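You operate a simulated robot arm through the tools that you are given. There is no shell and no other tool. Be economical: measure what you need, move in short steps, check, and stop when the job is done.

You run a simulated two-armed robot. Do the job below in one go: nothing can be reset, and whatever is moved stays where it is left.

TASK
Set both rails of the short belt to small and clamp them again.
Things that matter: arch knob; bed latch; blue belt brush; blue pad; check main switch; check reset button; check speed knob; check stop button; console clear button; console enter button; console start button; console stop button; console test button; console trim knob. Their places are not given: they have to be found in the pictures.

The check looks at the end state, three seconds after you hand in, the way a careful person would. Anything else that was tipped, shoved, dropped, spilled or broken makes it a failure.

THE ROBOT
Two 7-joint arms with fingered hands on one trunk that stands fixed in place. Base frame: the origin is at the foot of the trunk, x ahead of it, y to its left, z up; the work surface is at about z = 839. Readings come in mm, rad, newtons and seconds.
The left shoulder is at [70, 172, 1352], the right one opposite. Payload 5 kg a hand.
The TCP of each hand is the grasp point between the finger pads, 43 mm short of the fingertips. In the tool frame z runs along the fingers and y along their closing line. The gripper opens to 144 mm. The gripper's body begins 50 mm behind the TCP. The gripper is a hand of 5 fingers: y runs from the thumb to the fingers, the wrist lies at [-21, -124, -221] in the tool frame, and closing takes about 1.5 s.
Orientation is that of the tool frame in the base frame, as a unit quaternion [x, y, z, w]. With the fingers straight down and the wrist toward the robot, the tool's x, y and z point along [0, 1, 0], [1, 0, 0] and [0, 0, -1] of the base frame.

THE INTERFACE
- The arms move only by the tool nudge_tool. It takes "left_steps", "right_steps" or both (then of equal length, played together; a hand with none holds still); each is a list that holds one entry, the list of rows, each a list of 7 numbers: the turn, a rotation vector about the base's x, y, z in rad, then the shift along the base's x, y, z in mm, then the finger opening in mm, from 0 to 144. In form: [[[rx, ry, rz, x, y, z, gripper], ...]]. A call has 1 to 8 rows; each row is the pose to reach, as a shift and turn from the pose commanded when the call began. Each row takes 0.2 s and may step no farther than 50 mm and 0.15 rad from the row before; otherwise, or with a gripper value out of range, the whole call is refused. Where a pose cannot be reached the arm comes as near as it can. A force on the tool above 50 N (or 10 N above the force at the start of the call, whichever is more), or a blocked arm, ends the call early, and 0.2 s more pass. Each finger travels about 45 mm/s and halts on what it meets, pressing with about 33 N; the grip force reading is that of the motor and also rises with nothing between the fingers. The clock runs only during rows and for 0.2 s after the last one: add rows that repeat a pose to give the fingers time. It gives the time, the measured TCP pose, the force on the tool (base axes), the opening and the grip force at its end, in the units of the frame above (readings bear some noise), with the torque about the TCP (base axes, N m) and any sound that the robot's microphone picked up.
- Cameras (640 x 400 px; columns grow to the right, rows downward): "scene" is now at [115.8, -41.4, 1563.4]; the picture's right is [-0.51, -0.86, 0.00], its down [-0.66, 0.39, -0.64] and it looks along [0.55, -0.33, -0.77] (base axes); focal length 214 px, centre (320, 200). "left" rides on the left gripper at [-86, -108, -168] in its tool frame; the picture's right is [-0.80, -0.28, 0.53], its down [0.54, -0.73, 0.42] and it looks along [0.27, 0.63, 0.73] (tool axes); focal length 275 px, centre (320, 200). "right" rides on the right gripper at [86, -108, -168] in its tool frame; the picture's right is [-0.80, 0.28, -0.53], its down [-0.54, -0.73, 0.42] and it looks along [-0.27, 0.63, 0.73] (tool axes); focal length 275 px, centre (320, 200).
- snapshot(camera): a new picture of that camera. It takes no simulated time.
- move_column(by): slides the trunk up (or, below 0, down) by that many mm; the arms and the scene camera ride with it, the base frame stays. It gives what a move gives, with no picture.
- grasp_type(shape, hand): the hand has 5 fingers and takes this shape, open, in about a second: jaw (thumb against the fingers, like two jaws); tri (thumb and two fingers); tip (a fingertip pinch); poke (one finger out to press); point (the index stretched); flat (the hand flat); cup (the hand cupped); fist (a fist). The gripper value then closes the fingers along that shape, each until it touches; the sizes above hold for jaw. It gives what a move gives, with no picture.
- head_to(pan, tilt): turns the head with the scene camera to pan (to the left, within 1.501 rad either way) and tilt (down, from -0.506 to 1.204), counted from straight ahead of the robot. It gives what a move gives.
- point_at(camera, pixels): for up to 12 pixels [column, row] of the newest picture of that camera ("zoom" is the newest enlarged one), the place [x, y, z] in the base frame of the surface seen there, good to about 3 mm. It takes no simulated time.
- enlarge(camera, box): a new picture of the part [left, top, right, bottom] of that camera's present view, enlarged. It takes no simulated time.
- sign_off(): hands the job in; it is judged then, once.

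Work in short steps. Measure before you move; look again where a grasp or a placing could have gone wrong, and mend it. You have 80 turns and 56 pictures in all, those below and enlarged ones among them. Open the grippers and draw the arms clear of the work before you hand the job in, unless the task says otherwise; then end with one line.

The tools are called by a JSON object that holds its "op" and its "data". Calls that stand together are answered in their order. nudge_tool: Moves the arms, as the interface text tells. Its arguments: {"type":"object","properties":{"left_steps":{"type":"array","items":{"type":"array","items":{"type":"array","items":{"type":"number"}}}},"right_steps":{"type":"array","items":{"type":"array","items":{"type":"array","items":{"type":"number"}}}}},"required":[]} The other tools are called the same way: move_column (by) slides the trunk up or down; grasp_type (shape, hand) gives the hand a shape; head_to (pan, tilt) turns the head that bears the scene camera; snapshot (camera) takes a picture; point_at (camera, pixels) gives the place of the surface under pixels of a picture; enlarge (camera, box) takes an enlarged picture of a part of a camera's view; sign_off () hands the job in.

At the start:

```text
t: 0.0
left_eef_pos: [802.2, 220.7, 1321.6]
left_orientation: [0.707, 0.707, 0.0, 0.001]
left_force: [-0.4, -0.4, 0.3]
left_torque: [-0.03, -0.01, 0.01]
left_finger_gap: 143.6
left_grasp_force: 0.2
left_shape: jaw
right_eef_pos: [705.9, -441.2, 1350.2]
right_orientation: [0.708, 0.707, 0.001, 0.0]
right_force: [-0.7, -0.5, -0.7]
right_torque: [-0.01, -0.02, 0.02]
right_finger_gap: 143.6
right_grasp_force: 0.2
right_shape: jaw
trunk travel left (down, up): [-450.0, 490.0]
head pan, tilt: [-0.536, 0.876]
```

scene: 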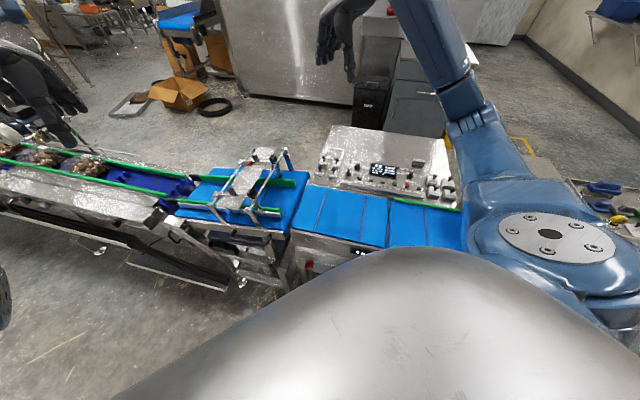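
right: 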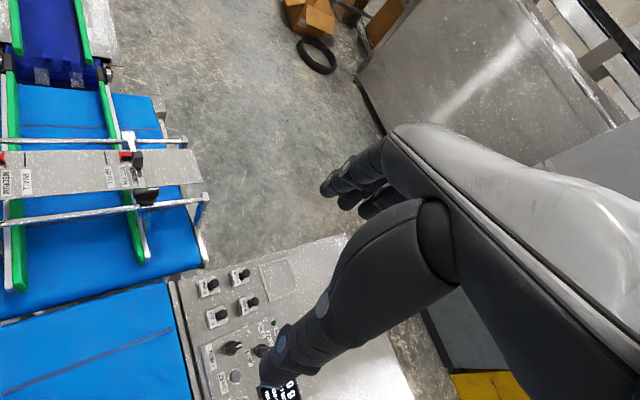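
left: 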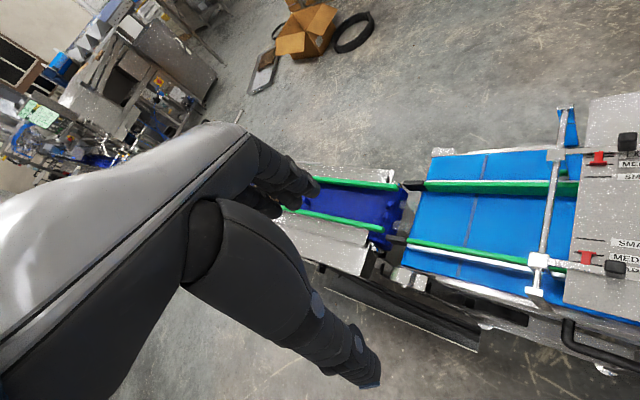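

The left and right pictures show a plate over the short belt with SMALL/MEDIUM/LARGE marks, black knobs and red pointers. I enlarge both views.

{"op": "enlarge", "data": {"camera": "left", "box": [480, 80, 640, 320]}}

{"op": "enlarge", "data": {"camera": "right", "box": [0, 100, 220, 280]}}

{"op": "enlarge", "data": {"camera": "scene", "box": [180, 130, 320, 240]}}

```text
1.67 times, centred on (560, 200) of left
```

zoom: 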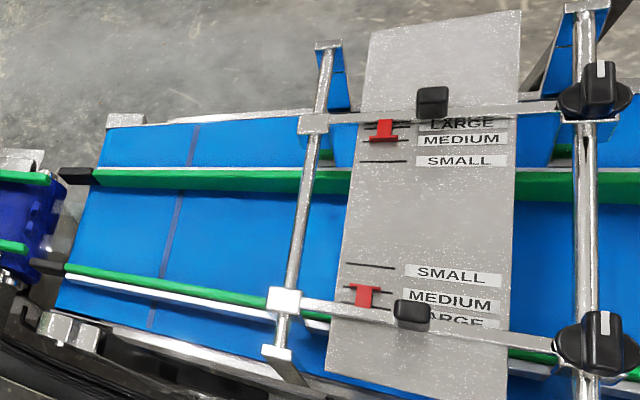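

```text
2.22 times, centred on (110, 190) of right
```

zoom: 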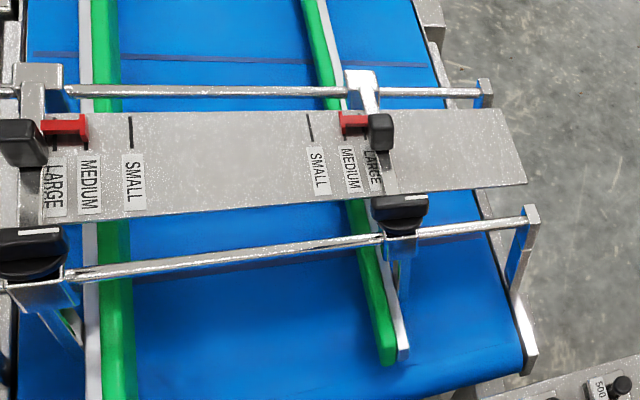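

```text
3.64 times, centred on (250, 185) of scene
```

zoom: 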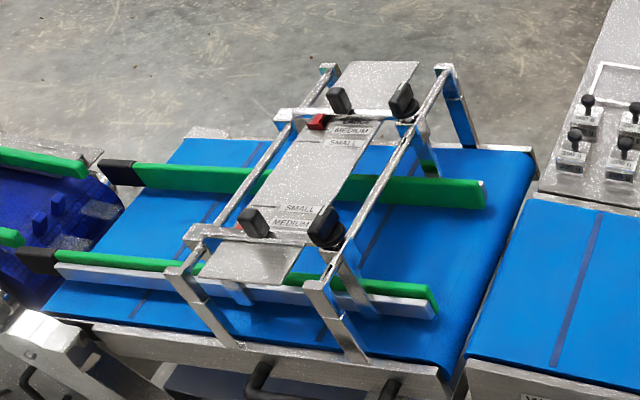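

The knobs sit on the rail carriages over one rod, with a black handle block mid-bridge. I measure them in the scene zoom.

{"op": "point_at", "data": {"camera": "zoom", "pixels": [[340, 90], [403, 93], [250, 215], [325, 218], [317, 122], [343, 143], [300, 209], [325, 68], [445, 68], [170, 272], [315, 285], [505, 170]]}}

{"op": "enlarge", "data": {"camera": "left", "box": [540, 120, 640, 300]}}

```text
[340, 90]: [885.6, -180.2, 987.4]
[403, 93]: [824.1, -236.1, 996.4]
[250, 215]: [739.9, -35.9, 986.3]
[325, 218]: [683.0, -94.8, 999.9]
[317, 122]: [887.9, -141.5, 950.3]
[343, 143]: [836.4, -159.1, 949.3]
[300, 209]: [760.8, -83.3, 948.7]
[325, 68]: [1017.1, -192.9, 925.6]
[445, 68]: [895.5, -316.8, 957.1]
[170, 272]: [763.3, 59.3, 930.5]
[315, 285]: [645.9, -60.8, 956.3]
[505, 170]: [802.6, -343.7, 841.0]
```

```text
2.22 times, centred on (590, 210) of left
```

zoom: 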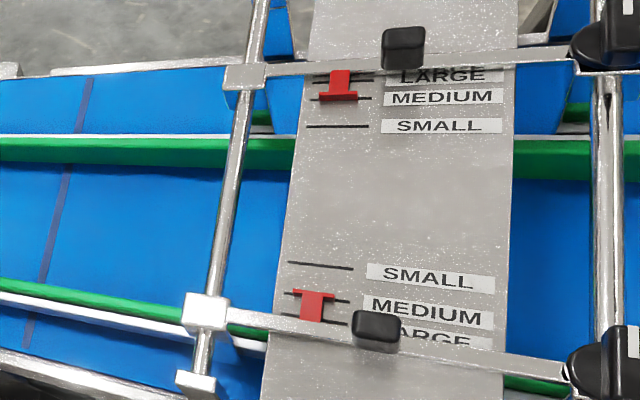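

I measure pointers, mark lines and bars in this left zoom.

{"op": "point_at", "data": {"camera": "zoom", "pixels": [[320, 265], [340, 300], [345, 323], [312, 293], [305, 318], [335, 126], [365, 97], [367, 79], [338, 97], [342, 75], [375, 325], [403, 42]]}}

{"op": "point_at", "data": {"camera": "right", "pixels": [[58, 152], [138, 157], [145, 195], [68, 165], [165, 160], [131, 140]]}}

```text
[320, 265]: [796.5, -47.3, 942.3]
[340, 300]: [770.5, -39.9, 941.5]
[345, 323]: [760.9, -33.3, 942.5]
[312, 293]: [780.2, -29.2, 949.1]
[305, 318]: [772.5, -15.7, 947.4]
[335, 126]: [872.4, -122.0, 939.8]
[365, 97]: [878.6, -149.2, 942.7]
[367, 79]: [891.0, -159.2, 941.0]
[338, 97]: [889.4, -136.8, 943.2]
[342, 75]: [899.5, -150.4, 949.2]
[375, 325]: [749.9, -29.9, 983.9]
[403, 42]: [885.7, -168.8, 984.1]
```

```text
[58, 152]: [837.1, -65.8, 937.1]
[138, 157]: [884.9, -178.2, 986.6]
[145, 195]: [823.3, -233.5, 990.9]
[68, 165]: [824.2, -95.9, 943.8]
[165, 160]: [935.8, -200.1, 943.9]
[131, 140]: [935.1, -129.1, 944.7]
```

I enlarge tighter on each pointer to learn what it marks.

{"op": "enlarge", "data": {"camera": "left", "box": [580, 230, 640, 270]}}

{"op": "enlarge", "data": {"camera": "left", "box": [580, 140, 640, 180]}}

```text
10.00 times, centred on (610, 250) of left
```

zoom: 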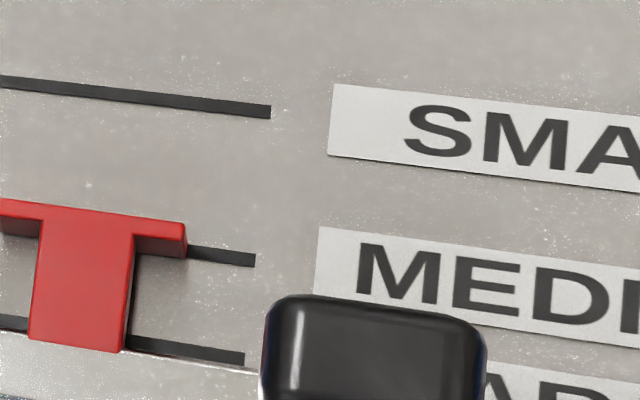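

```text
10.00 times, centred on (610, 160) of left
```

zoom: 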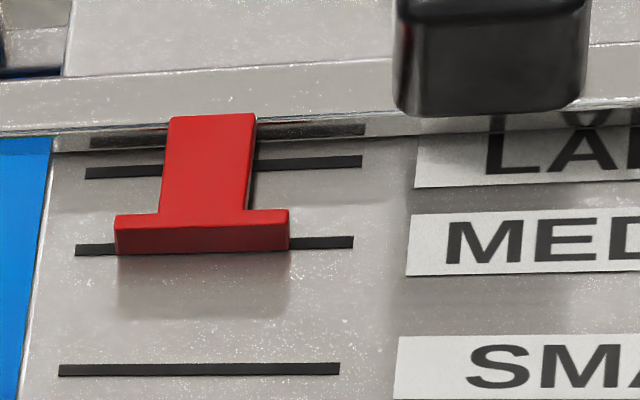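

The pointer's crossbar sits at MEDIUM on both. I measure the crossbar and lines on the far rail in this zoom.

{"op": "point_at", "data": {"camera": "zoom", "pixels": [[200, 216], [200, 240], [200, 250], [325, 242], [95, 250], [80, 371], [200, 369], [330, 368], [100, 173], [350, 161], [205, 160], [490, 80]]}}

{"op": "enlarge", "data": {"camera": "left", "box": [570, 225, 640, 272]}}

```text
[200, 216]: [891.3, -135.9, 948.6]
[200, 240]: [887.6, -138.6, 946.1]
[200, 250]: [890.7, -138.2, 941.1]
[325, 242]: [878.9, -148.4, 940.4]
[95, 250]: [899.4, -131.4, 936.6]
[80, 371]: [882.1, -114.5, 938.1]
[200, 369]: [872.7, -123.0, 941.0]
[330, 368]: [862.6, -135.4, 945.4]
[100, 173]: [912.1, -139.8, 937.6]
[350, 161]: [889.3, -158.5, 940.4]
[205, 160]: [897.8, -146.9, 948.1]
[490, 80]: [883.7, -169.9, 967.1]
```

```text
8.51 times, centred on (605, 248) of left
```

zoom: 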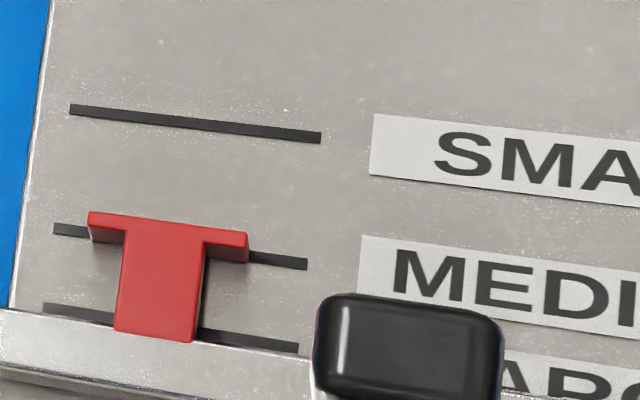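

I measure the near rail's lines and crossbar.

{"op": "point_at", "data": {"camera": "zoom", "pixels": [[80, 109], [200, 124], [310, 138], [65, 230], [295, 263], [60, 308], [285, 345], [110, 215], [165, 223], [235, 236], [410, 310], [237, 250]]}}

{"op": "head_to", "data": {"pan": -0.3, "tilt": 0.876}}

{"op": "snapshot", "data": {"camera": "scene"}}

```text
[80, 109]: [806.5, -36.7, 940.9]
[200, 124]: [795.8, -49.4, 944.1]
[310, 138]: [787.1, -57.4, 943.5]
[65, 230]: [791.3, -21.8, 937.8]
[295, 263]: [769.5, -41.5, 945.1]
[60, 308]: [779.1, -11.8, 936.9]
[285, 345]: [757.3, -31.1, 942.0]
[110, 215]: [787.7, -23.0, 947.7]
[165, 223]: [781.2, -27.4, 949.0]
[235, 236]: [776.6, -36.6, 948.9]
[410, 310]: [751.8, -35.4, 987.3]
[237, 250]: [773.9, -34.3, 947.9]
```

```text
t: 0.8
left_eef_pos: [802.3, 220.9, 1322.1]
left_orientation: [0.707, 0.707, 0.0, 0.0]
left_force: [-0.6, -0.2, 0.5]
left_torque: [0.02, -0.04, -0.01]
left_finger_gap: 143.3
left_grasp_force: 0.0
left_shape: jaw
right_eef_pos: [705.5, -442.0, 1349.8]
right_orientation: [0.707, 0.708, 0.0, 0.0]
right_force: [-0.1, -0.4, 0.0]
right_torque: [-0.03, 0.01, 0.01]
right_finger_gap: 143.6
right_grasp_force: 0.0
right_shape: jaw
trunk travel left (down, up): [-450.0, 490.0]
head pan, tilt: [-0.3, 0.876]
```

```text
45 pictures are left
```

scene: 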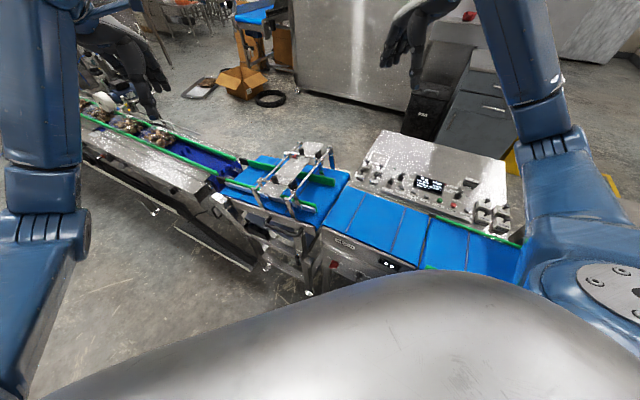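

Both rails need about 23 mm inward. Now I look closely at the two clamp knobs.

{"op": "enlarge", "data": {"camera": "scene", "box": [250, 135, 350, 215]}}

{"op": "enlarge", "data": {"camera": "right", "box": [0, 130, 160, 230]}}

```text
5.00 times, centred on (300, 175) of scene
```

zoom: 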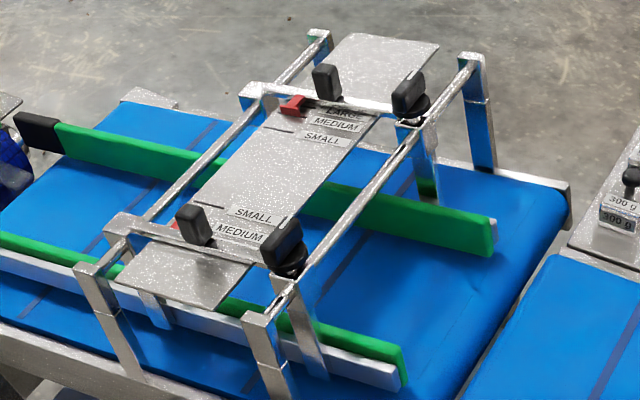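

```text
4.00 times, centred on (80, 180) of right
```

zoom: 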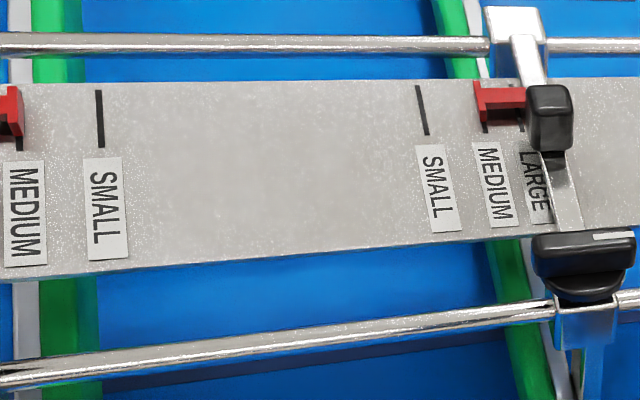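

The knob bars lie across the belt (along [0.707,-0.707]), white mark to the far side. I bring the right hand above the near knob at [683,-95], yawed +45° so the fingers would close across the bar.

{"op": "nudge_tool", "data": {"right_steps": [[[0, 0, 0.1, -2, 43, -12, 144], [0, 0, 0.2, -4, 86, -25, 144], [0, 0, 0.3, -6, 129, -37, 144], [0, 0, 0.4, -8, 172, -50, 144], [0, 0, 0.5, -10, 215, -62, 144], [0, 0, 0.6, -12, 258, -75, 144], [0, 0, 0.7, -14, 301, -88, 144], [0, 0, 0.785, -16, 344, -100, 144]]]}}

{"op": "snapshot", "data": {"camera": "right"}}

```text
t: 2.6
left_eef_pos: [804.4, 222.1, 1322.2]
left_orientation: [0.708, 0.707, -0.002, -0.001]
left_force: [0.5, 0.6, 0.2]
left_torque: [-0.03, 0.0, -0.03]
left_finger_gap: 143.5
left_grasp_force: 0.0
left_shape: jaw
right_eef_pos: [693.5, -95.4, 1250.4]
right_orientation: [0.382, 0.924, -0.001, -0.001]
right_force: [0.4, 0.4, 0.1]
right_torque: [0.03, 0.0, -0.01]
right_finger_gap: 143.4
right_grasp_force: 0.0
right_shape: jaw
trunk travel left (down, up): [-450.0, 490.0]
head pan, tilt: [-0.3, 0.876]
```

```text
42 pictures are left
```

right: 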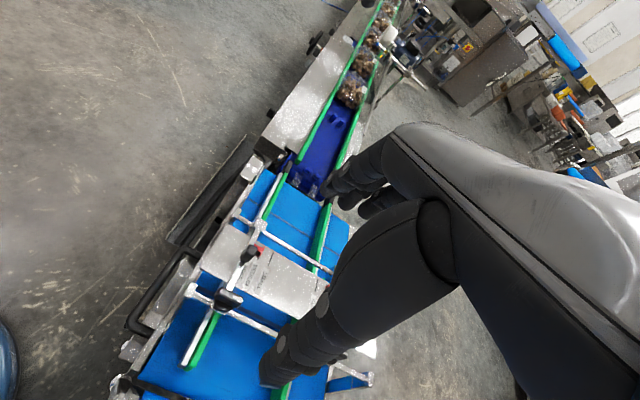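

The near knob shows at (228,298), unobstructed. I enlarge it.

{"op": "enlarge", "data": {"camera": "right", "box": [180, 225, 300, 325]}}

```text
4.00 times, centred on (240, 275) of right
```

zoom: 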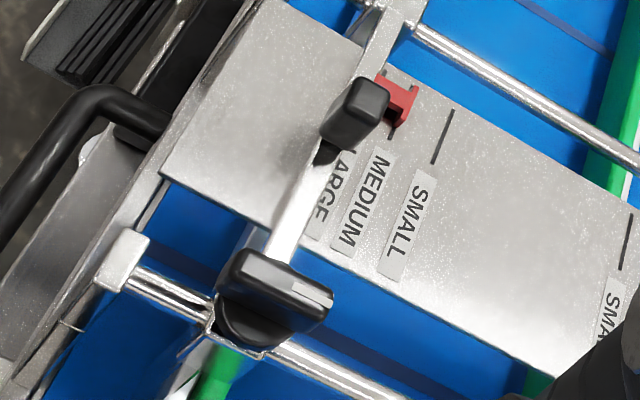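

I measure the knob bar's top corners and the handle's top.

{"op": "point_at", "data": {"camera": "zoom", "pixels": [[243, 255], [236, 275], [326, 292], [320, 313], [285, 285], [250, 325], [365, 82], [385, 95], [345, 115], [325, 130], [330, 150], [225, 310]]}}

```text
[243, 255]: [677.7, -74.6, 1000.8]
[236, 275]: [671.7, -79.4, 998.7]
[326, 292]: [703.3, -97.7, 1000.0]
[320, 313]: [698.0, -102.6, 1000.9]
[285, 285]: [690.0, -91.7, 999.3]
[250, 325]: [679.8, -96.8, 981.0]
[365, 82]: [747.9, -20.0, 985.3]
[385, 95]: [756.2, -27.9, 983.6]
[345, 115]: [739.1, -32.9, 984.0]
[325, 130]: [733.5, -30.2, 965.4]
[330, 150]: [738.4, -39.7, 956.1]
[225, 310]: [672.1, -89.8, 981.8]
```

Bar top centre is [687.7,-88.6,1000], about 38 × 11 mm and 18 mm high. I descend to hover above it and half-close the hand.

{"op": "nudge_tool", "data": {"right_steps": [[[0, 0, 0, -1, 1, -45, 110], [0, 0, 0, -2, 3, -90, 80], [0, 0, 0, -3, 5, -130, 60], [0, 0, 0, -4, 7, -165, 60], [0, 0, 0, -4, 7, -165, 60], [0, 0, 0, -4, 7, -165, 60]]]}}

{"op": "snapshot", "data": {"camera": "right"}}

```text
t: 4.0
left_eef_pos: [803.0, 222.5, 1322.5]
left_orientation: [0.707, 0.707, 0.0, -0.001]
left_force: [0.4, -0.8, 0.5]
left_torque: [-0.03, 0.01, -0.01]
left_finger_gap: 143.9
left_grasp_force: 0.0
left_shape: jaw
right_eef_pos: [685.8, -89.8, 1086.4]
right_orientation: [0.383, 0.924, 0.0, 0.0]
right_force: [0.3, -0.5, -0.3]
right_torque: [-0.04, 0.0, -0.02]
right_finger_gap: 60.5
right_grasp_force: 0.0
right_shape: jaw
trunk travel left (down, up): [-450.0, 490.0]
head pan, tilt: [-0.3, 0.876]
```

```text
40 pictures are left
```

right: 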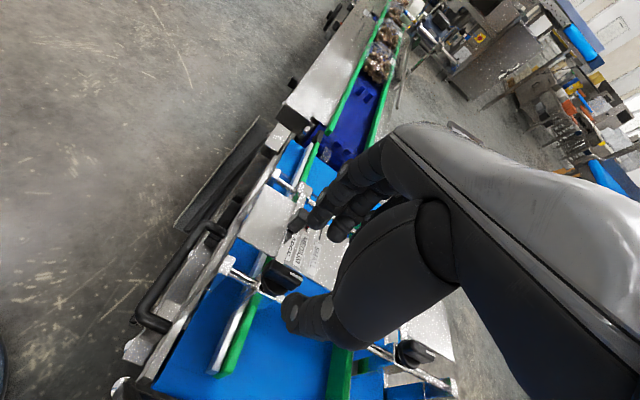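

Fingers straddle the knob line. I go down to TCP z≈1029, then close on the bar.

{"op": "nudge_tool", "data": {"right_steps": [[[0, 0, 0, 1, 1, -30, 60], [0, 0, 0, 2, 1, -57, 60], [0, 0, 0, 2, 1, -57, 40], [0, 0, 0, 2, 1, -57, 20], [0, 0, 0, 2, 1, -57, 4], [0, 0, 0, 2, 1, -57, 4], [0, 0, 0, 2, 1, -57, 4]]]}}

{"op": "enlarge", "data": {"camera": "right", "box": [220, 170, 440, 370]}}

{"op": "enlarge", "data": {"camera": "scene", "box": [250, 135, 350, 215]}}

```text
t: 5.6
left_eef_pos: [802.3, 220.4, 1322.4]
left_orientation: [0.707, 0.707, -0.001, 0.0]
left_force: [-0.9, -0.1, 0.3]
left_torque: [0.0, 0.01, -0.01]
left_finger_gap: 143.9
left_grasp_force: 0.1
left_shape: jaw
right_eef_pos: [687.0, -89.5, 1025.9]
right_orientation: [0.383, 0.924, -0.001, 0.0]
right_force: [-3.9, -3.4, -2.6]
right_torque: [-0.18, 0.16, 0.0]
right_finger_gap: 9.8
right_grasp_force: 32.6
right_shape: jaw
trunk travel left (down, up): [-450.0, 490.0]
head pan, tilt: [-0.3, 0.876]
```

```text
2.00 times, centred on (330, 270) of right
```

zoom: 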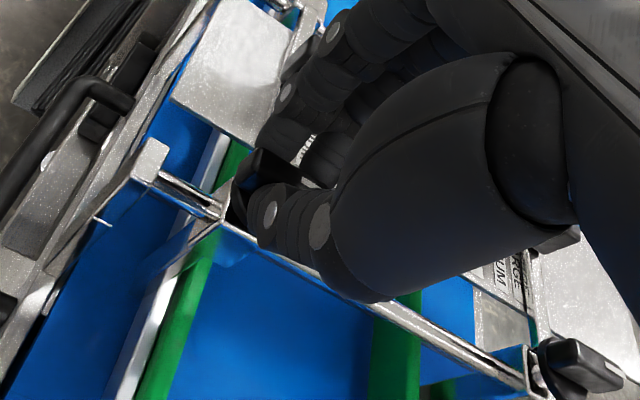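

```text
5.00 times, centred on (300, 175) of scene
```

zoom: 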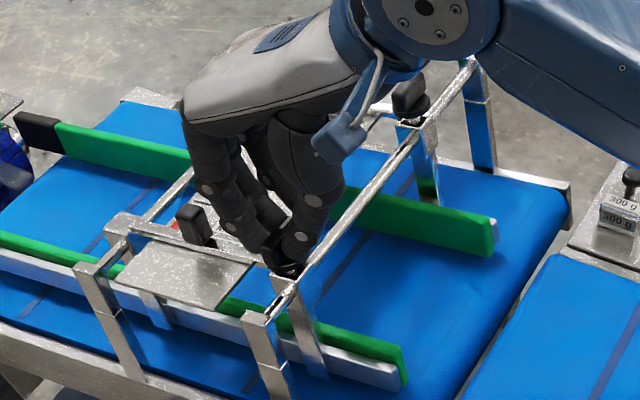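

The bar is gripped (gap 9.8, 32.6 N). I try turning it counterclockwise 0.3 rad and read the torque.

{"op": "nudge_tool", "data": {"right_steps": [[[0, 0, 0.08, 0, 0, 0, 4], [0, 0, 0.16, 0, 0, 0, 4], [0, 0, 0.24, 0, 0, 0, 4], [0, 0, 0.32, 0, 0, 0, 4], [0, 0, 0.32, 0, 0, 0, 4]]]}}

```text
t: 6.8
left_eef_pos: [803.1, 221.0, 1322.2]
left_orientation: [0.707, 0.707, -0.001, -0.001]
left_force: [0.1, 0.1, -0.5]
left_torque: [0.01, 0.01, -0.01]
left_finger_gap: 143.6
left_grasp_force: 0.1
left_shape: jaw
right_eef_pos: [687.4, -89.5, 1026.1]
right_orientation: [0.23, 0.973, -0.001, -0.001]
right_force: [-3.7, -0.3, -11.5]
right_torque: [0.01, 0.23, -0.05]
right_finger_gap: 9.4
right_grasp_force: 33.0
right_shape: jaw
trunk travel left (down, up): [-450.0, 490.0]
head pan, tilt: [-0.3, 0.876]
```

It turned with little torque. I continue counterclockwise toward 90° total.

{"op": "nudge_tool", "data": {"right_steps": [[[0, 0, 0.12, 0, 0, 0, 4], [0, 0, 0.24, 0, 0, 0, 4], [0, 0, 0.36, 0, 0, 0, 4], [0, 0, 0.48, 0, 0, 0, 4], [0, 0, 0.6, 0, 0, 0, 4], [0, 0, 0.6, 0, 0, 0, 4]]]}}

{"op": "enlarge", "data": {"camera": "right", "box": [220, 170, 440, 370]}}

```text
t: 8.2
left_eef_pos: [804.1, 220.6, 1322.1]
left_orientation: [0.707, 0.708, 0.0, -0.001]
left_force: [-1.1, -0.5, 0.5]
left_torque: [-0.02, 0.02, -0.03]
left_finger_gap: 143.5
left_grasp_force: 0.0
left_shape: jaw
right_eef_pos: [688.3, -91.6, 1027.4]
right_orientation: [-0.068, 0.998, 0.0, 0.0]
right_force: [-0.5, -1.4, -11.6]
right_torque: [0.02, 0.22, -0.04]
right_finger_gap: 9.0
right_grasp_force: 32.8
right_shape: jaw
trunk travel left (down, up): [-450.0, 490.0]
head pan, tilt: [-0.3, 0.876]
```

```text
2.00 times, centred on (330, 270) of right
```

zoom: 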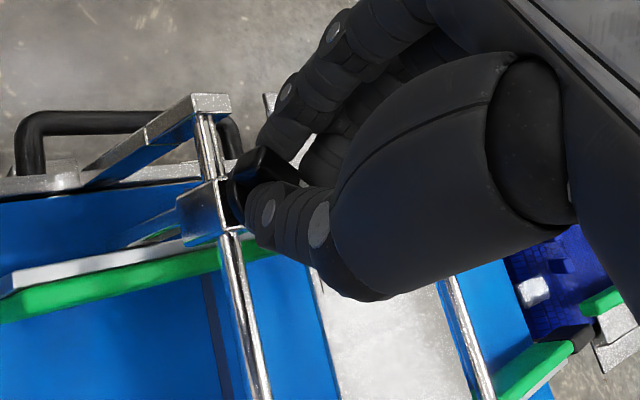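

The knob turns along with the hand (0.92 rad so far, bar seen at (260,170)). I continue the last 0.65 rad.

{"op": "nudge_tool", "data": {"right_steps": [[[0, 0, 0.12, 0, 0, 0, 4], [0, 0, 0.24, 0, 0, 0, 4], [0, 0, 0.36, 0, 0, 0, 4], [0, 0, 0.48, 0, 0, 0, 4], [0, 0, 0.6, 0, 0, 0, 4], [0, 0, 0.66, 0, 0, 0, 4], [0, 0, 0.66, 0, 0, 0, 4]]]}}

{"op": "enlarge", "data": {"camera": "right", "box": [220, 170, 440, 370]}}

```text
t: 9.8
left_eef_pos: [803.7, 219.9, 1322.1]
left_orientation: [0.707, 0.707, 0.0, -0.001]
left_force: [-0.1, -0.6, 0.3]
left_torque: [0.03, 0.02, 0.01]
left_finger_gap: 143.8
left_grasp_force: 0.1
left_shape: jaw
right_eef_pos: [688.1, -91.2, 1028.3]
right_orientation: [-0.387, 0.922, 0.001, -0.001]
right_force: [-0.2, -0.8, -12.6]
right_torque: [-0.05, 0.29, -0.04]
right_finger_gap: 8.7
right_grasp_force: 32.9
right_shape: jaw
trunk travel left (down, up): [-450.0, 490.0]
head pan, tilt: [-0.3, 0.876]
```

```text
2.00 times, centred on (330, 270) of right
```

zoom: 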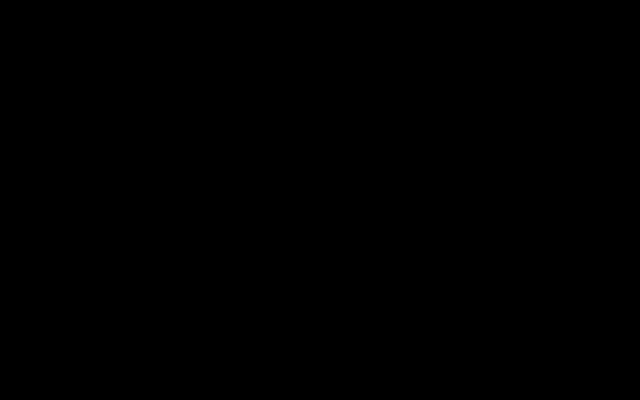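

The hand is at yaw 135° and the knob should be a quarter turn open (camera now occluded). With the bar still held, I test sliding the carriage 6 mm along [0.707,-0.707].

{"op": "nudge_tool", "data": {"right_steps": [[[0, 0, 0, 1, -1, 0, 4], [0, 0, 0, 2, -2, 0, 4], [0, 0, 0, 3, -3, 0, 4], [0, 0, 0, 4.2, -4.2, 0, 4], [0, 0, 0, 4.2, -4.2, 0, 4]]]}}

{"op": "enlarge", "data": {"camera": "scene", "box": [250, 135, 350, 215]}}

{"op": "enlarge", "data": {"camera": "left", "box": [570, 225, 640, 272]}}

```text
t: 11.0
left_eef_pos: [803.4, 220.2, 1322.8]
left_orientation: [0.707, 0.707, -0.001, -0.001]
left_force: [0.5, 0.0, -0.4]
left_torque: [0.02, 0.05, -0.01]
left_finger_gap: 143.3
left_grasp_force: 0.1
left_shape: jaw
right_eef_pos: [693.4, -95.2, 1027.9]
right_orientation: [-0.386, 0.922, 0.0, 0.001]
right_force: [-2.5, -1.1, -10.0]
right_torque: [0.0, 0.42, -0.05]
right_finger_gap: 8.9
right_grasp_force: 33.1
right_shape: jaw
trunk travel left (down, up): [-450.0, 490.0]
head pan, tilt: [-0.3, 0.876]
```

```text
5.00 times, centred on (300, 175) of scene
```

zoom: 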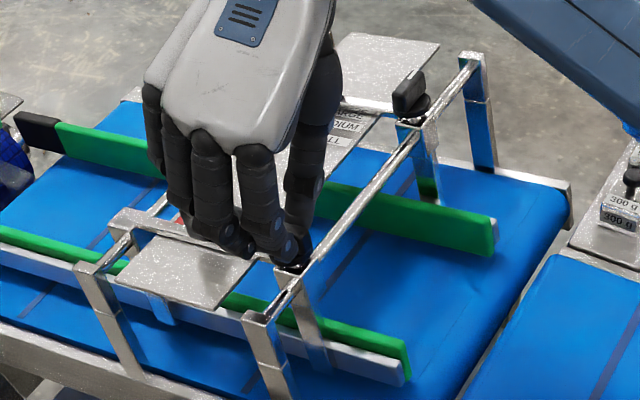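

```text
8.51 times, centred on (605, 248) of left
```

zoom: 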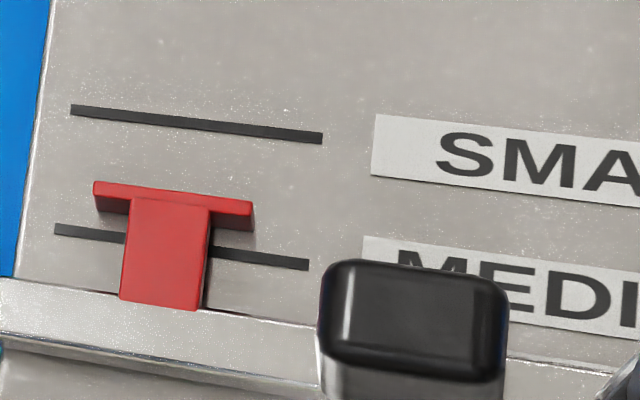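

The clamp is released: the pointer moved 6 mm off MEDIUM. It needs about 17 mm more, i.e. [12,-12].

{"op": "nudge_tool", "data": {"right_steps": [[[0, 0, 0, 2, -2, 0, 4], [0, 0, 0, 4, -4, 0, 4], [0, 0, 0, 6, -6, 0, 4], [0, 0, 0, 8, -8, 0, 4], [0, 0, 0, 10, -10, 0, 4], [0, 0, 0, 12, -12, 0, 4], [0, 0, 0, 12, -12, 0, 4]]]}}

{"op": "enlarge", "data": {"camera": "left", "box": [570, 225, 640, 272]}}

```text
t: 12.6
left_eef_pos: [802.3, 221.1, 1322.2]
left_orientation: [0.707, 0.708, 0.0, -0.001]
left_force: [-0.1, -0.3, -0.4]
left_torque: [0.04, -0.03, -0.01]
left_finger_gap: 143.8
left_grasp_force: 0.1
left_shape: jaw
right_eef_pos: [703.7, -106.0, 1027.8]
right_orientation: [-0.387, 0.922, -0.001, -0.001]
right_force: [-3.6, -1.5, -9.7]
right_torque: [-0.07, 0.4, -0.06]
right_finger_gap: 9.0
right_grasp_force: 33.1
right_shape: jaw
trunk travel left (down, up): [-450.0, 490.0]
head pan, tilt: [-0.3, 0.876]
```

```text
8.51 times, centred on (605, 248) of left
```

zoom: 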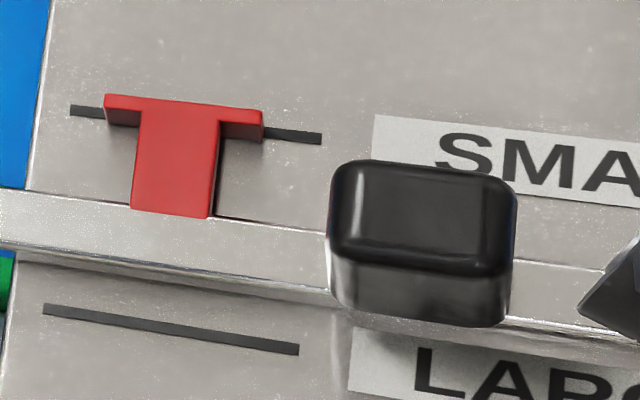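

The crossbar corner is at (105,95), aim (106,93): on SMALL. Now I turn the knob back clockwise, first 0.9 rad.

{"op": "nudge_tool", "data": {"right_steps": [[[0, 0, -0.13, 0, 0, 0, 4], [0, 0, -0.26, 0, 0, 0, 4], [0, 0, -0.39, 0, 0, 0, 4], [0, 0, -0.52, 0, 0, 0, 4], [0, 0, -0.65, 0, 0, 0, 4], [0, 0, -0.78, 0, 0, 0, 4], [0, 0, -0.9, 0, 0, 0, 4], [0, 0, -0.9, 0, 0, 0, 4]]]}}

{"op": "nudge_tool", "data": {"right_steps": [[[0, 0, -0.12, 0, 0, 0, 4], [0, 0, -0.24, 0, 0, 0, 4], [0, 0, -0.36, 0, 0, 0, 4], [0, 0, -0.48, 0, 0, 0, 4], [0, 0, -0.6, 0, 0, 0, 4], [0, 0, -0.69, 0, 0, 0, 4], [0, 0, -0.69, 0, 0, 0, 4]]]}}

{"op": "enlarge", "data": {"camera": "left", "box": [570, 225, 640, 272]}}

{"op": "enlarge", "data": {"camera": "right", "box": [220, 170, 440, 370]}}

```text
t: 14.4
left_eef_pos: [803.8, 220.4, 1322.2]
left_orientation: [0.707, 0.707, 0.0, 0.0]
left_force: [0.4, 0.5, -0.3]
left_torque: [0.05, -0.01, -0.01]
left_finger_gap: 143.4
left_grasp_force: 0.0
left_shape: jaw
right_eef_pos: [702.7, -106.4, 1027.7]
right_orientation: [0.053, 0.999, 0.0, -0.001]
right_force: [-4.4, -3.1, -7.2]
right_torque: [-0.27, 0.13, 0.07]
right_finger_gap: 8.9
right_grasp_force: 32.9
right_shape: jaw
trunk travel left (down, up): [-450.0, 490.0]
head pan, tilt: [-0.3, 0.876]
```

```text
t: 16.0
left_eef_pos: [803.1, 220.1, 1322.7]
left_orientation: [0.707, 0.707, 0.0, 0.0]
left_force: [0.1, -0.8, -0.5]
left_torque: [0.0, 0.01, -0.01]
left_finger_gap: 143.4
left_grasp_force: 0.0
left_shape: jaw
right_eef_pos: [703.5, -105.4, 1027.7]
right_orientation: [0.387, 0.922, 0.0, -0.001]
right_force: [-7.0, -2.3, -8.8]
right_torque: [-0.33, 0.11, 0.18]
right_finger_gap: 9.4
right_grasp_force: 32.8
right_shape: jaw
trunk travel left (down, up): [-450.0, 490.0]
head pan, tilt: [-0.3, 0.876]
```

```text
8.51 times, centred on (605, 248) of left
```

zoom: 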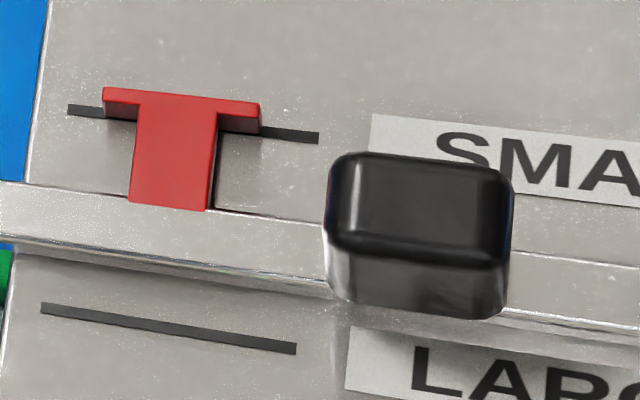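

```text
2.00 times, centred on (330, 270) of right
```

zoom: 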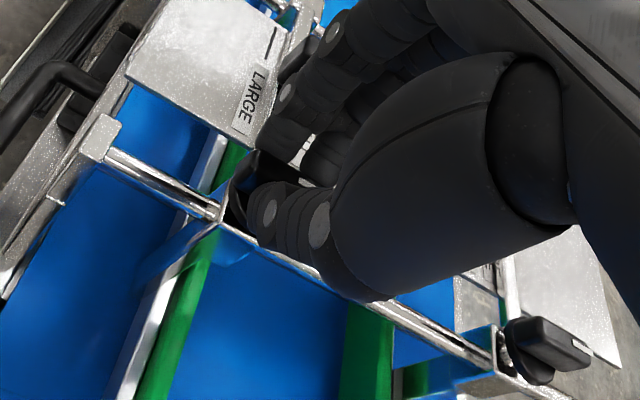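

The pointer drifted about 1 mm past while turning. I measure crossbar against the SMALL line before releasing.

{"op": "enlarge", "data": {"camera": "left", "box": [570, 225, 606, 249]}}

{"op": "point_at", "data": {"camera": "zoom", "pixels": [[100, 60], [90, 70], [130, 60], [300, 77], [400, 85], [460, 100], [440, 130], [540, 144], [600, 150], [240, 70], [360, 80], [60, 65]]}}

```text
16.00 times, centred on (588, 237) of left
```

zoom: 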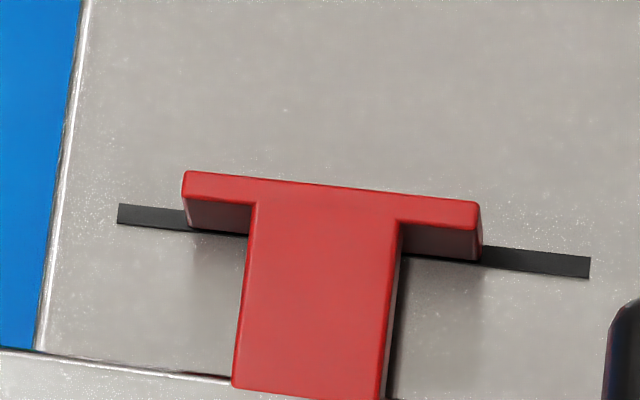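

```text
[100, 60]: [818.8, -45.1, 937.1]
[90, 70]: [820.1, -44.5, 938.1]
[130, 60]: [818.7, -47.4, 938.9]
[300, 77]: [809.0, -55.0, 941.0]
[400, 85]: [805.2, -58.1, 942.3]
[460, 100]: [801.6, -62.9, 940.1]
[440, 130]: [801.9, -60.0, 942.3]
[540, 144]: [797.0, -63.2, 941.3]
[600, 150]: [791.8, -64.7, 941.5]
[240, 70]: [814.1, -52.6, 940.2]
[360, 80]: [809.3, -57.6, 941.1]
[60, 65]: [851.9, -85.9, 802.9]
```

The crossbar is within about 1 mm of SMALL. I open the hand and lift to check the knob's angle.

{"op": "nudge_tool", "data": {"right_steps": [[[0, 0, 0, 0, 0, 0, 25], [0, 0, 0, 0, 0, 0, 45], [0, 0, 0, 0, 0, 0, 60], [0, 0, 0, 0, 0, 0, 60], [0, 0, 0, 0, 0, 30, 60], [0, 0, 0, 0, 0, 70, 60], [0, 0, 0, 0, 0, 110, 60], [0, 0, 0, 0, 0, 110, 60]]]}}

{"op": "snapshot", "data": {"camera": "right"}}

{"op": "enlarge", "data": {"camera": "left", "box": [540, 120, 640, 300]}}

```text
t: 17.8
left_eef_pos: [802.8, 221.1, 1321.5]
left_orientation: [0.708, 0.707, -0.001, 0.0]
left_force: [0.3, -0.9, -0.4]
left_torque: [0.05, 0.01, 0.01]
left_finger_gap: 143.8
left_grasp_force: 0.1
left_shape: jaw
right_eef_pos: [706.3, -106.3, 1138.3]
right_orientation: [0.388, 0.922, 0.0, 0.0]
right_force: [-0.8, -0.7, -0.4]
right_torque: [0.01, -0.01, 0.0]
right_finger_gap: 59.8
right_grasp_force: 0.1
right_shape: jaw
trunk travel left (down, up): [-450.0, 490.0]
head pan, tilt: [-0.3, 0.876]
```

```text
29 pictures are left
```

right: 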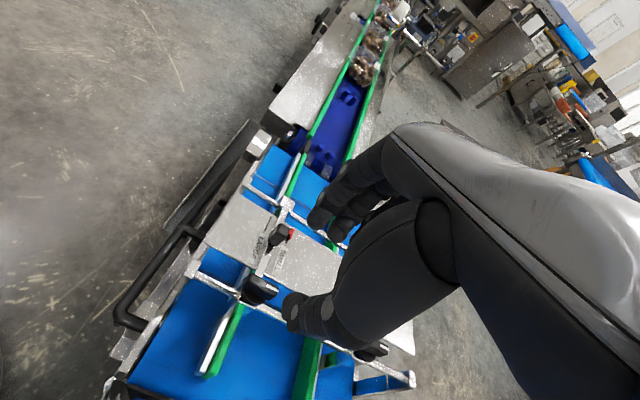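

```text
2.22 times, centred on (590, 210) of left
```

zoom: 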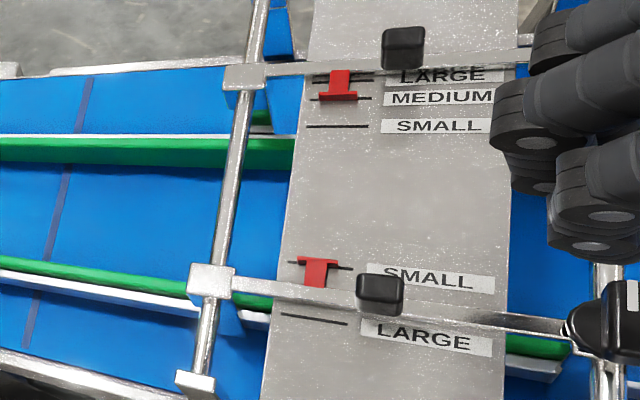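

I enlarge the near knob to check its bar is back across the belt.

{"op": "enlarge", "data": {"camera": "right", "box": [200, 220, 320, 320]}}

{"op": "point_at", "data": {"camera": "zoom", "pixels": [[200, 220], [300, 260]]}}

```text
4.00 times, centred on (260, 270) of right
```

zoom: 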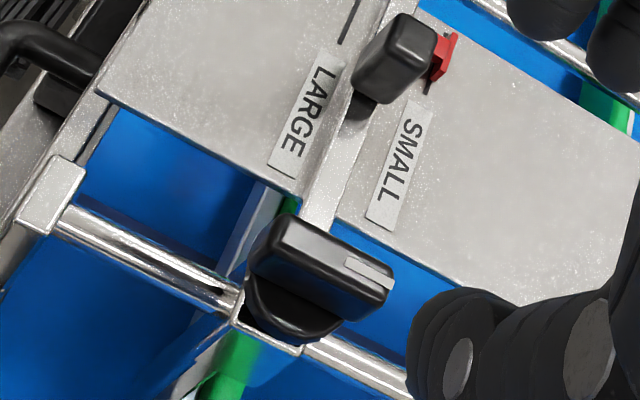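

```text
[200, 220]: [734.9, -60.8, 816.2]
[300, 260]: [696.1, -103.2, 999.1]
```

The near knob bar is again parallel to the plate edge, so it's clamped. Now I move the right hand above the far knob, expected near [830,-231].

{"op": "nudge_tool", "data": {"right_steps": [[[0, 0, 0, 31, -31, 0, 60], [0, 0, 0, 62, -62, 0, 60], [0, 0, 0, 93, -93, 0, 60], [0, 0, 0, 124, -124, 0, 60], [0, 0, 0, 124, -124, 0, 60]]]}}

{"op": "enlarge", "data": {"camera": "right", "box": [200, 220, 320, 320]}}

{"op": "point_at", "data": {"camera": "zoom", "pixels": [[280, 220], [270, 240], [390, 275], [380, 295], [330, 255], [300, 250], [350, 275]]}}

```text
t: 19.0
left_eef_pos: [802.9, 221.0, 1321.2]
left_orientation: [0.707, 0.707, -0.001, -0.001]
left_force: [0.2, -0.6, -0.3]
left_torque: [-0.01, 0.0, 0.02]
left_finger_gap: 143.5
left_grasp_force: 0.1
left_shape: jaw
right_eef_pos: [827.5, -229.6, 1139.7]
right_orientation: [0.387, 0.922, 0.0, 0.0]
right_force: [0.1, -0.2, 0.8]
right_torque: [0.01, 0.0, -0.02]
right_finger_gap: 59.8
right_grasp_force: 0.1
right_shape: jaw
trunk travel left (down, up): [-450.0, 490.0]
head pan, tilt: [-0.3, 0.876]
```

```text
4.00 times, centred on (260, 270) of right
```

zoom: 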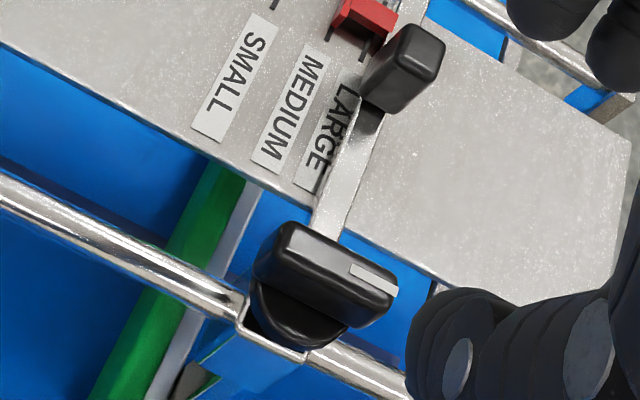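

```text
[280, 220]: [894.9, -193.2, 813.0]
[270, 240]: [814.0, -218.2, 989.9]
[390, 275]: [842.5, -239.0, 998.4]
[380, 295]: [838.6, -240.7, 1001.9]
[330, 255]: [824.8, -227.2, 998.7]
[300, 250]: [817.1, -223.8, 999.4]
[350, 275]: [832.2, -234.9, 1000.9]
```

The far knob looks just like the near one did, centre ≈[827.5,-230,1000], already under the TCP. I descend 112 mm and close.

{"op": "nudge_tool", "data": {"right_steps": [[[0, 0, 0, 0, 0, -45, 60], [0, 0, 0, 0, 0, -85, 60], [0, 0, 0, 0, 0, -112, 60], [0, 0, 0, 0, 0, -112, 40], [0, 0, 0, 0, 0, -112, 20], [0, 0, 0, 0, 0, -112, 4], [0, 0, 0, 0, 0, -112, 4], [0, 0, 0, 0, 0, -112, 4]]]}}

{"op": "enlarge", "data": {"camera": "left", "box": [570, 130, 640, 177]}}

```text
t: 20.8
left_eef_pos: [803.3, 219.3, 1322.2]
left_orientation: [0.708, 0.707, 0.0, 0.0]
left_force: [0.5, -0.3, -1.0]
left_torque: [0.01, 0.02, -0.03]
left_finger_gap: 143.3
left_grasp_force: 0.0
left_shape: jaw
right_eef_pos: [829.0, -231.5, 1027.0]
right_orientation: [0.387, 0.922, 0.0, 0.0]
right_force: [-3.7, -3.5, -1.1]
right_torque: [-0.09, 0.11, 0.04]
right_finger_gap: 9.2
right_grasp_force: 32.9
right_shape: jaw
trunk travel left (down, up): [-450.0, 490.0]
head pan, tilt: [-0.3, 0.876]
```

```text
8.51 times, centred on (605, 154) of left
```

zoom: 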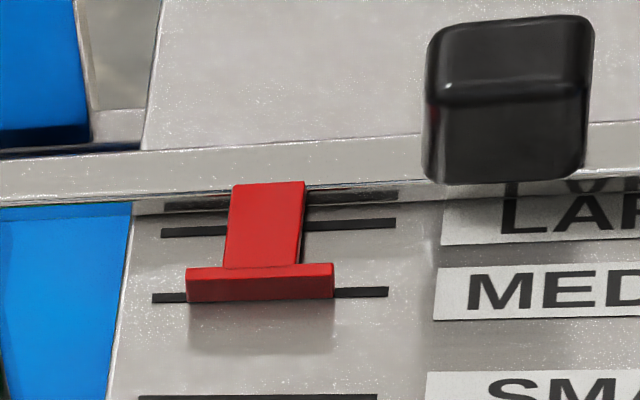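

Gripped (9.2 mm, 33 N) and the pointer is still at MEDIUM. I turn counterclockwise 0.9 rad.

{"op": "nudge_tool", "data": {"right_steps": [[[0, 0, 0.13, 0, 0, 0, 4], [0, 0, 0.26, 0, 0, 0, 4], [0, 0, 0.39, 0, 0, 0, 4], [0, 0, 0.52, 0, 0, 0, 4], [0, 0, 0.65, 0, 0, 0, 4], [0, 0, 0.78, 0, 0, 0, 4], [0, 0, 0.9, 0, 0, 0, 4], [0, 0, 0.9, 0, 0, 0, 4]]]}}

```text
t: 22.6
left_eef_pos: [801.4, 221.4, 1323.5]
left_orientation: [0.707, 0.707, 0.0, 0.0]
left_force: [0.1, -0.1, -0.1]
left_torque: [0.04, -0.01, -0.01]
left_finger_gap: 143.6
left_grasp_force: 0.1
left_shape: jaw
right_eef_pos: [828.2, -229.5, 1026.6]
right_orientation: [-0.053, 0.999, 0.0, 0.001]
right_force: [1.3, 1.3, 8.6]
right_torque: [0.12, 0.25, -0.04]
right_finger_gap: 9.0
right_grasp_force: 32.6
right_shape: jaw
trunk travel left (down, up): [-450.0, 490.0]
head pan, tilt: [-0.3, 0.876]
```

Fine so far, pose tracked. I go the remaining 0.68 rad.

{"op": "nudge_tool", "data": {"right_steps": [[[0, 0, 0.1, 0, 0, 0, 4], [0, 0, 0.2, 0, 0, 0, 4], [0, 0, 0.3, 0, 0, 0, 4], [0, 0, 0.4, 0, 0, 0, 4], [0, 0, 0.5, 0, 0, 0, 4], [0, 0, 0.6, 0, 0, 0, 4], [0, 0, 0.68, 0, 0, 0, 4], [0, 0, 0.68, 0, 0, 0, 4]]]}}

{"op": "enlarge", "data": {"camera": "left", "box": [570, 130, 640, 177]}}

```text
t: 24.4
left_eef_pos: [802.2, 221.9, 1324.4]
left_orientation: [0.707, 0.707, 0.0, 0.0]
left_force: [-0.8, -0.1, -0.5]
left_torque: [0.04, 0.0, 0.04]
left_finger_gap: 143.5
left_grasp_force: 0.0
left_shape: jaw
right_eef_pos: [827.4, -230.0, 1026.8]
right_orientation: [-0.383, 0.924, -0.001, 0.001]
right_force: [3.2, 5.7, 4.5]
right_torque: [0.17, 0.23, -0.13]
right_finger_gap: 9.5
right_grasp_force: 33.1
right_shape: jaw
trunk travel left (down, up): [-450.0, 490.0]
head pan, tilt: [-0.3, 0.876]
```

```text
8.51 times, centred on (605, 154) of left
```

zoom: 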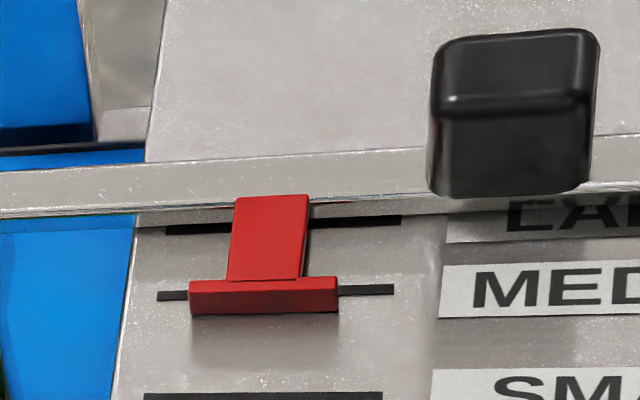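

Released, and the pointer has already crept about 3.5 mm inward. I slide another ~19.4 mm toward SMALL: [-13.7,+13.7].

{"op": "nudge_tool", "data": {"right_steps": [[[0, 0, 0, -2, 2, 0, 4], [0, 0, 0, -4.5, 4.5, 0, 4], [0, 0, 0, -7, 7, 0, 4], [0, 0, 0, -9.5, 9.5, 0, 4], [0, 0, 0, -12, 12, 0, 4], [0, 0, 0, -13.7, 13.7, 0, 4], [0, 0, 0, -13.7, 13.7, 0, 4]]]}}

{"op": "enlarge", "data": {"camera": "left", "box": [570, 145, 640, 192]}}

```text
t: 26.0
left_eef_pos: [803.0, 220.7, 1322.0]
left_orientation: [0.707, 0.707, 0.0, 0.001]
left_force: [0.4, 0.6, 0.3]
left_torque: [0.02, 0.01, 0.04]
left_finger_gap: 143.5
left_grasp_force: 0.2
left_shape: jaw
right_eef_pos: [814.4, -214.5, 1027.3]
right_orientation: [-0.382, 0.924, 0.0, 0.0]
right_force: [5.7, 3.8, 7.4]
right_torque: [0.05, 0.16, -0.08]
right_finger_gap: 9.7
right_grasp_force: 33.2
right_shape: jaw
trunk travel left (down, up): [-450.0, 490.0]
head pan, tilt: [-0.3, 0.876]
```

```text
8.51 times, centred on (605, 168) of left
```

zoom: 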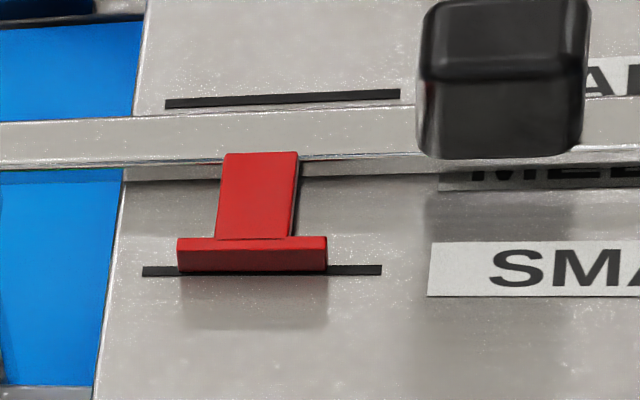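

The crossbar is about 1 mm short of SMALL. I shift another 1.5 mm and then turn the knob back clockwise.

{"op": "nudge_tool", "data": {"right_steps": [[[0, 0, 0, -1.1, 1.1, 0, 4], [0, 0, -0.13, -1.1, 1.1, 0, 4], [0, 0, -0.26, -1.1, 1.1, 0, 4], [0, 0, -0.39, -1.1, 1.1, 0, 4], [0, 0, -0.52, -1.1, 1.1, 0, 4], [0, 0, -0.65, -1.1, 1.1, 0, 4], [0, 0, -0.78, -1.1, 1.1, 0, 4], [0, 0, -0.78, -1.1, 1.1, 0, 4]]]}}

{"op": "enlarge", "data": {"camera": "left", "box": [570, 145, 640, 192]}}

```text
t: 27.8
left_eef_pos: [803.5, 221.0, 1322.3]
left_orientation: [0.707, 0.707, 0.001, 0.0]
left_force: [0.0, 0.3, 0.1]
left_torque: [-0.01, -0.06, -0.04]
left_finger_gap: 143.4
left_grasp_force: 0.0
left_shape: jaw
right_eef_pos: [811.5, -214.8, 1026.3]
right_orientation: [-0.003, 1.0, 0.0, 0.0]
right_force: [-2.1, 0.3, 3.7]
right_torque: [-0.07, 0.15, -0.01]
right_finger_gap: 9.8
right_grasp_force: 33.4
right_shape: jaw
trunk travel left (down, up): [-450.0, 490.0]
head pan, tilt: [-0.3, 0.876]
```

```text
8.51 times, centred on (605, 168) of left
```

zoom: 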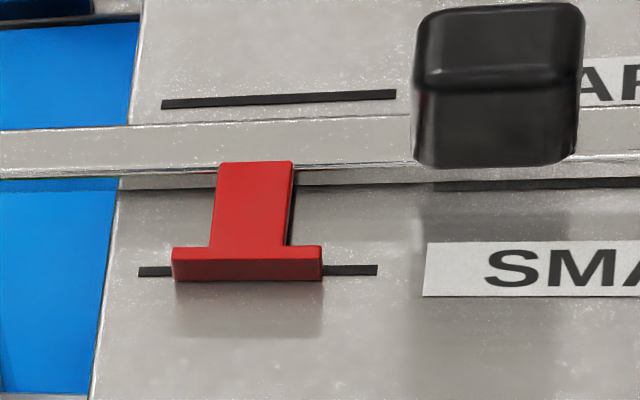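

It now sits on SMALL within 1 mm. I finish tightening with the remaining 0.81 rad.

{"op": "nudge_tool", "data": {"right_steps": [[[0, 0, -0.13, 0, 0, 0, 4], [0, 0, -0.26, 0, 0, 0, 4], [0, 0, -0.39, 0, 0, 0, 4], [0, 0, -0.52, 0, 0, 0, 4], [0, 0, -0.65, 0, 0, 0, 4], [0, 0, -0.78, 0, 0, 0, 4], [0, 0, -0.81, 0, 0, 0, 4], [0, 0, -0.81, 0, 0, 0, 4]]]}}

{"op": "enlarge", "data": {"camera": "left", "box": [570, 145, 640, 192]}}

```text
t: 29.6
left_eef_pos: [802.6, 220.2, 1324.1]
left_orientation: [0.707, 0.707, 0.0, 0.0]
left_force: [0.1, -0.2, 0.2]
left_torque: [0.0, -0.02, 0.0]
left_finger_gap: 143.5
left_grasp_force: 0.1
left_shape: jaw
right_eef_pos: [812.6, -216.0, 1026.0]
right_orientation: [0.392, 0.92, 0.0, 0.0]
right_force: [-5.6, -0.7, 4.2]
right_torque: [-0.31, 0.07, 0.09]
right_finger_gap: 9.8
right_grasp_force: 33.4
right_shape: jaw
trunk travel left (down, up): [-450.0, 490.0]
head pan, tilt: [-0.3, 0.876]
```

```text
8.51 times, centred on (605, 168) of left
```

zoom: 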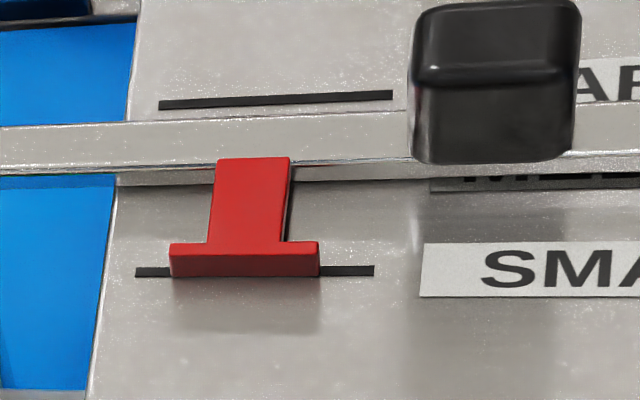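

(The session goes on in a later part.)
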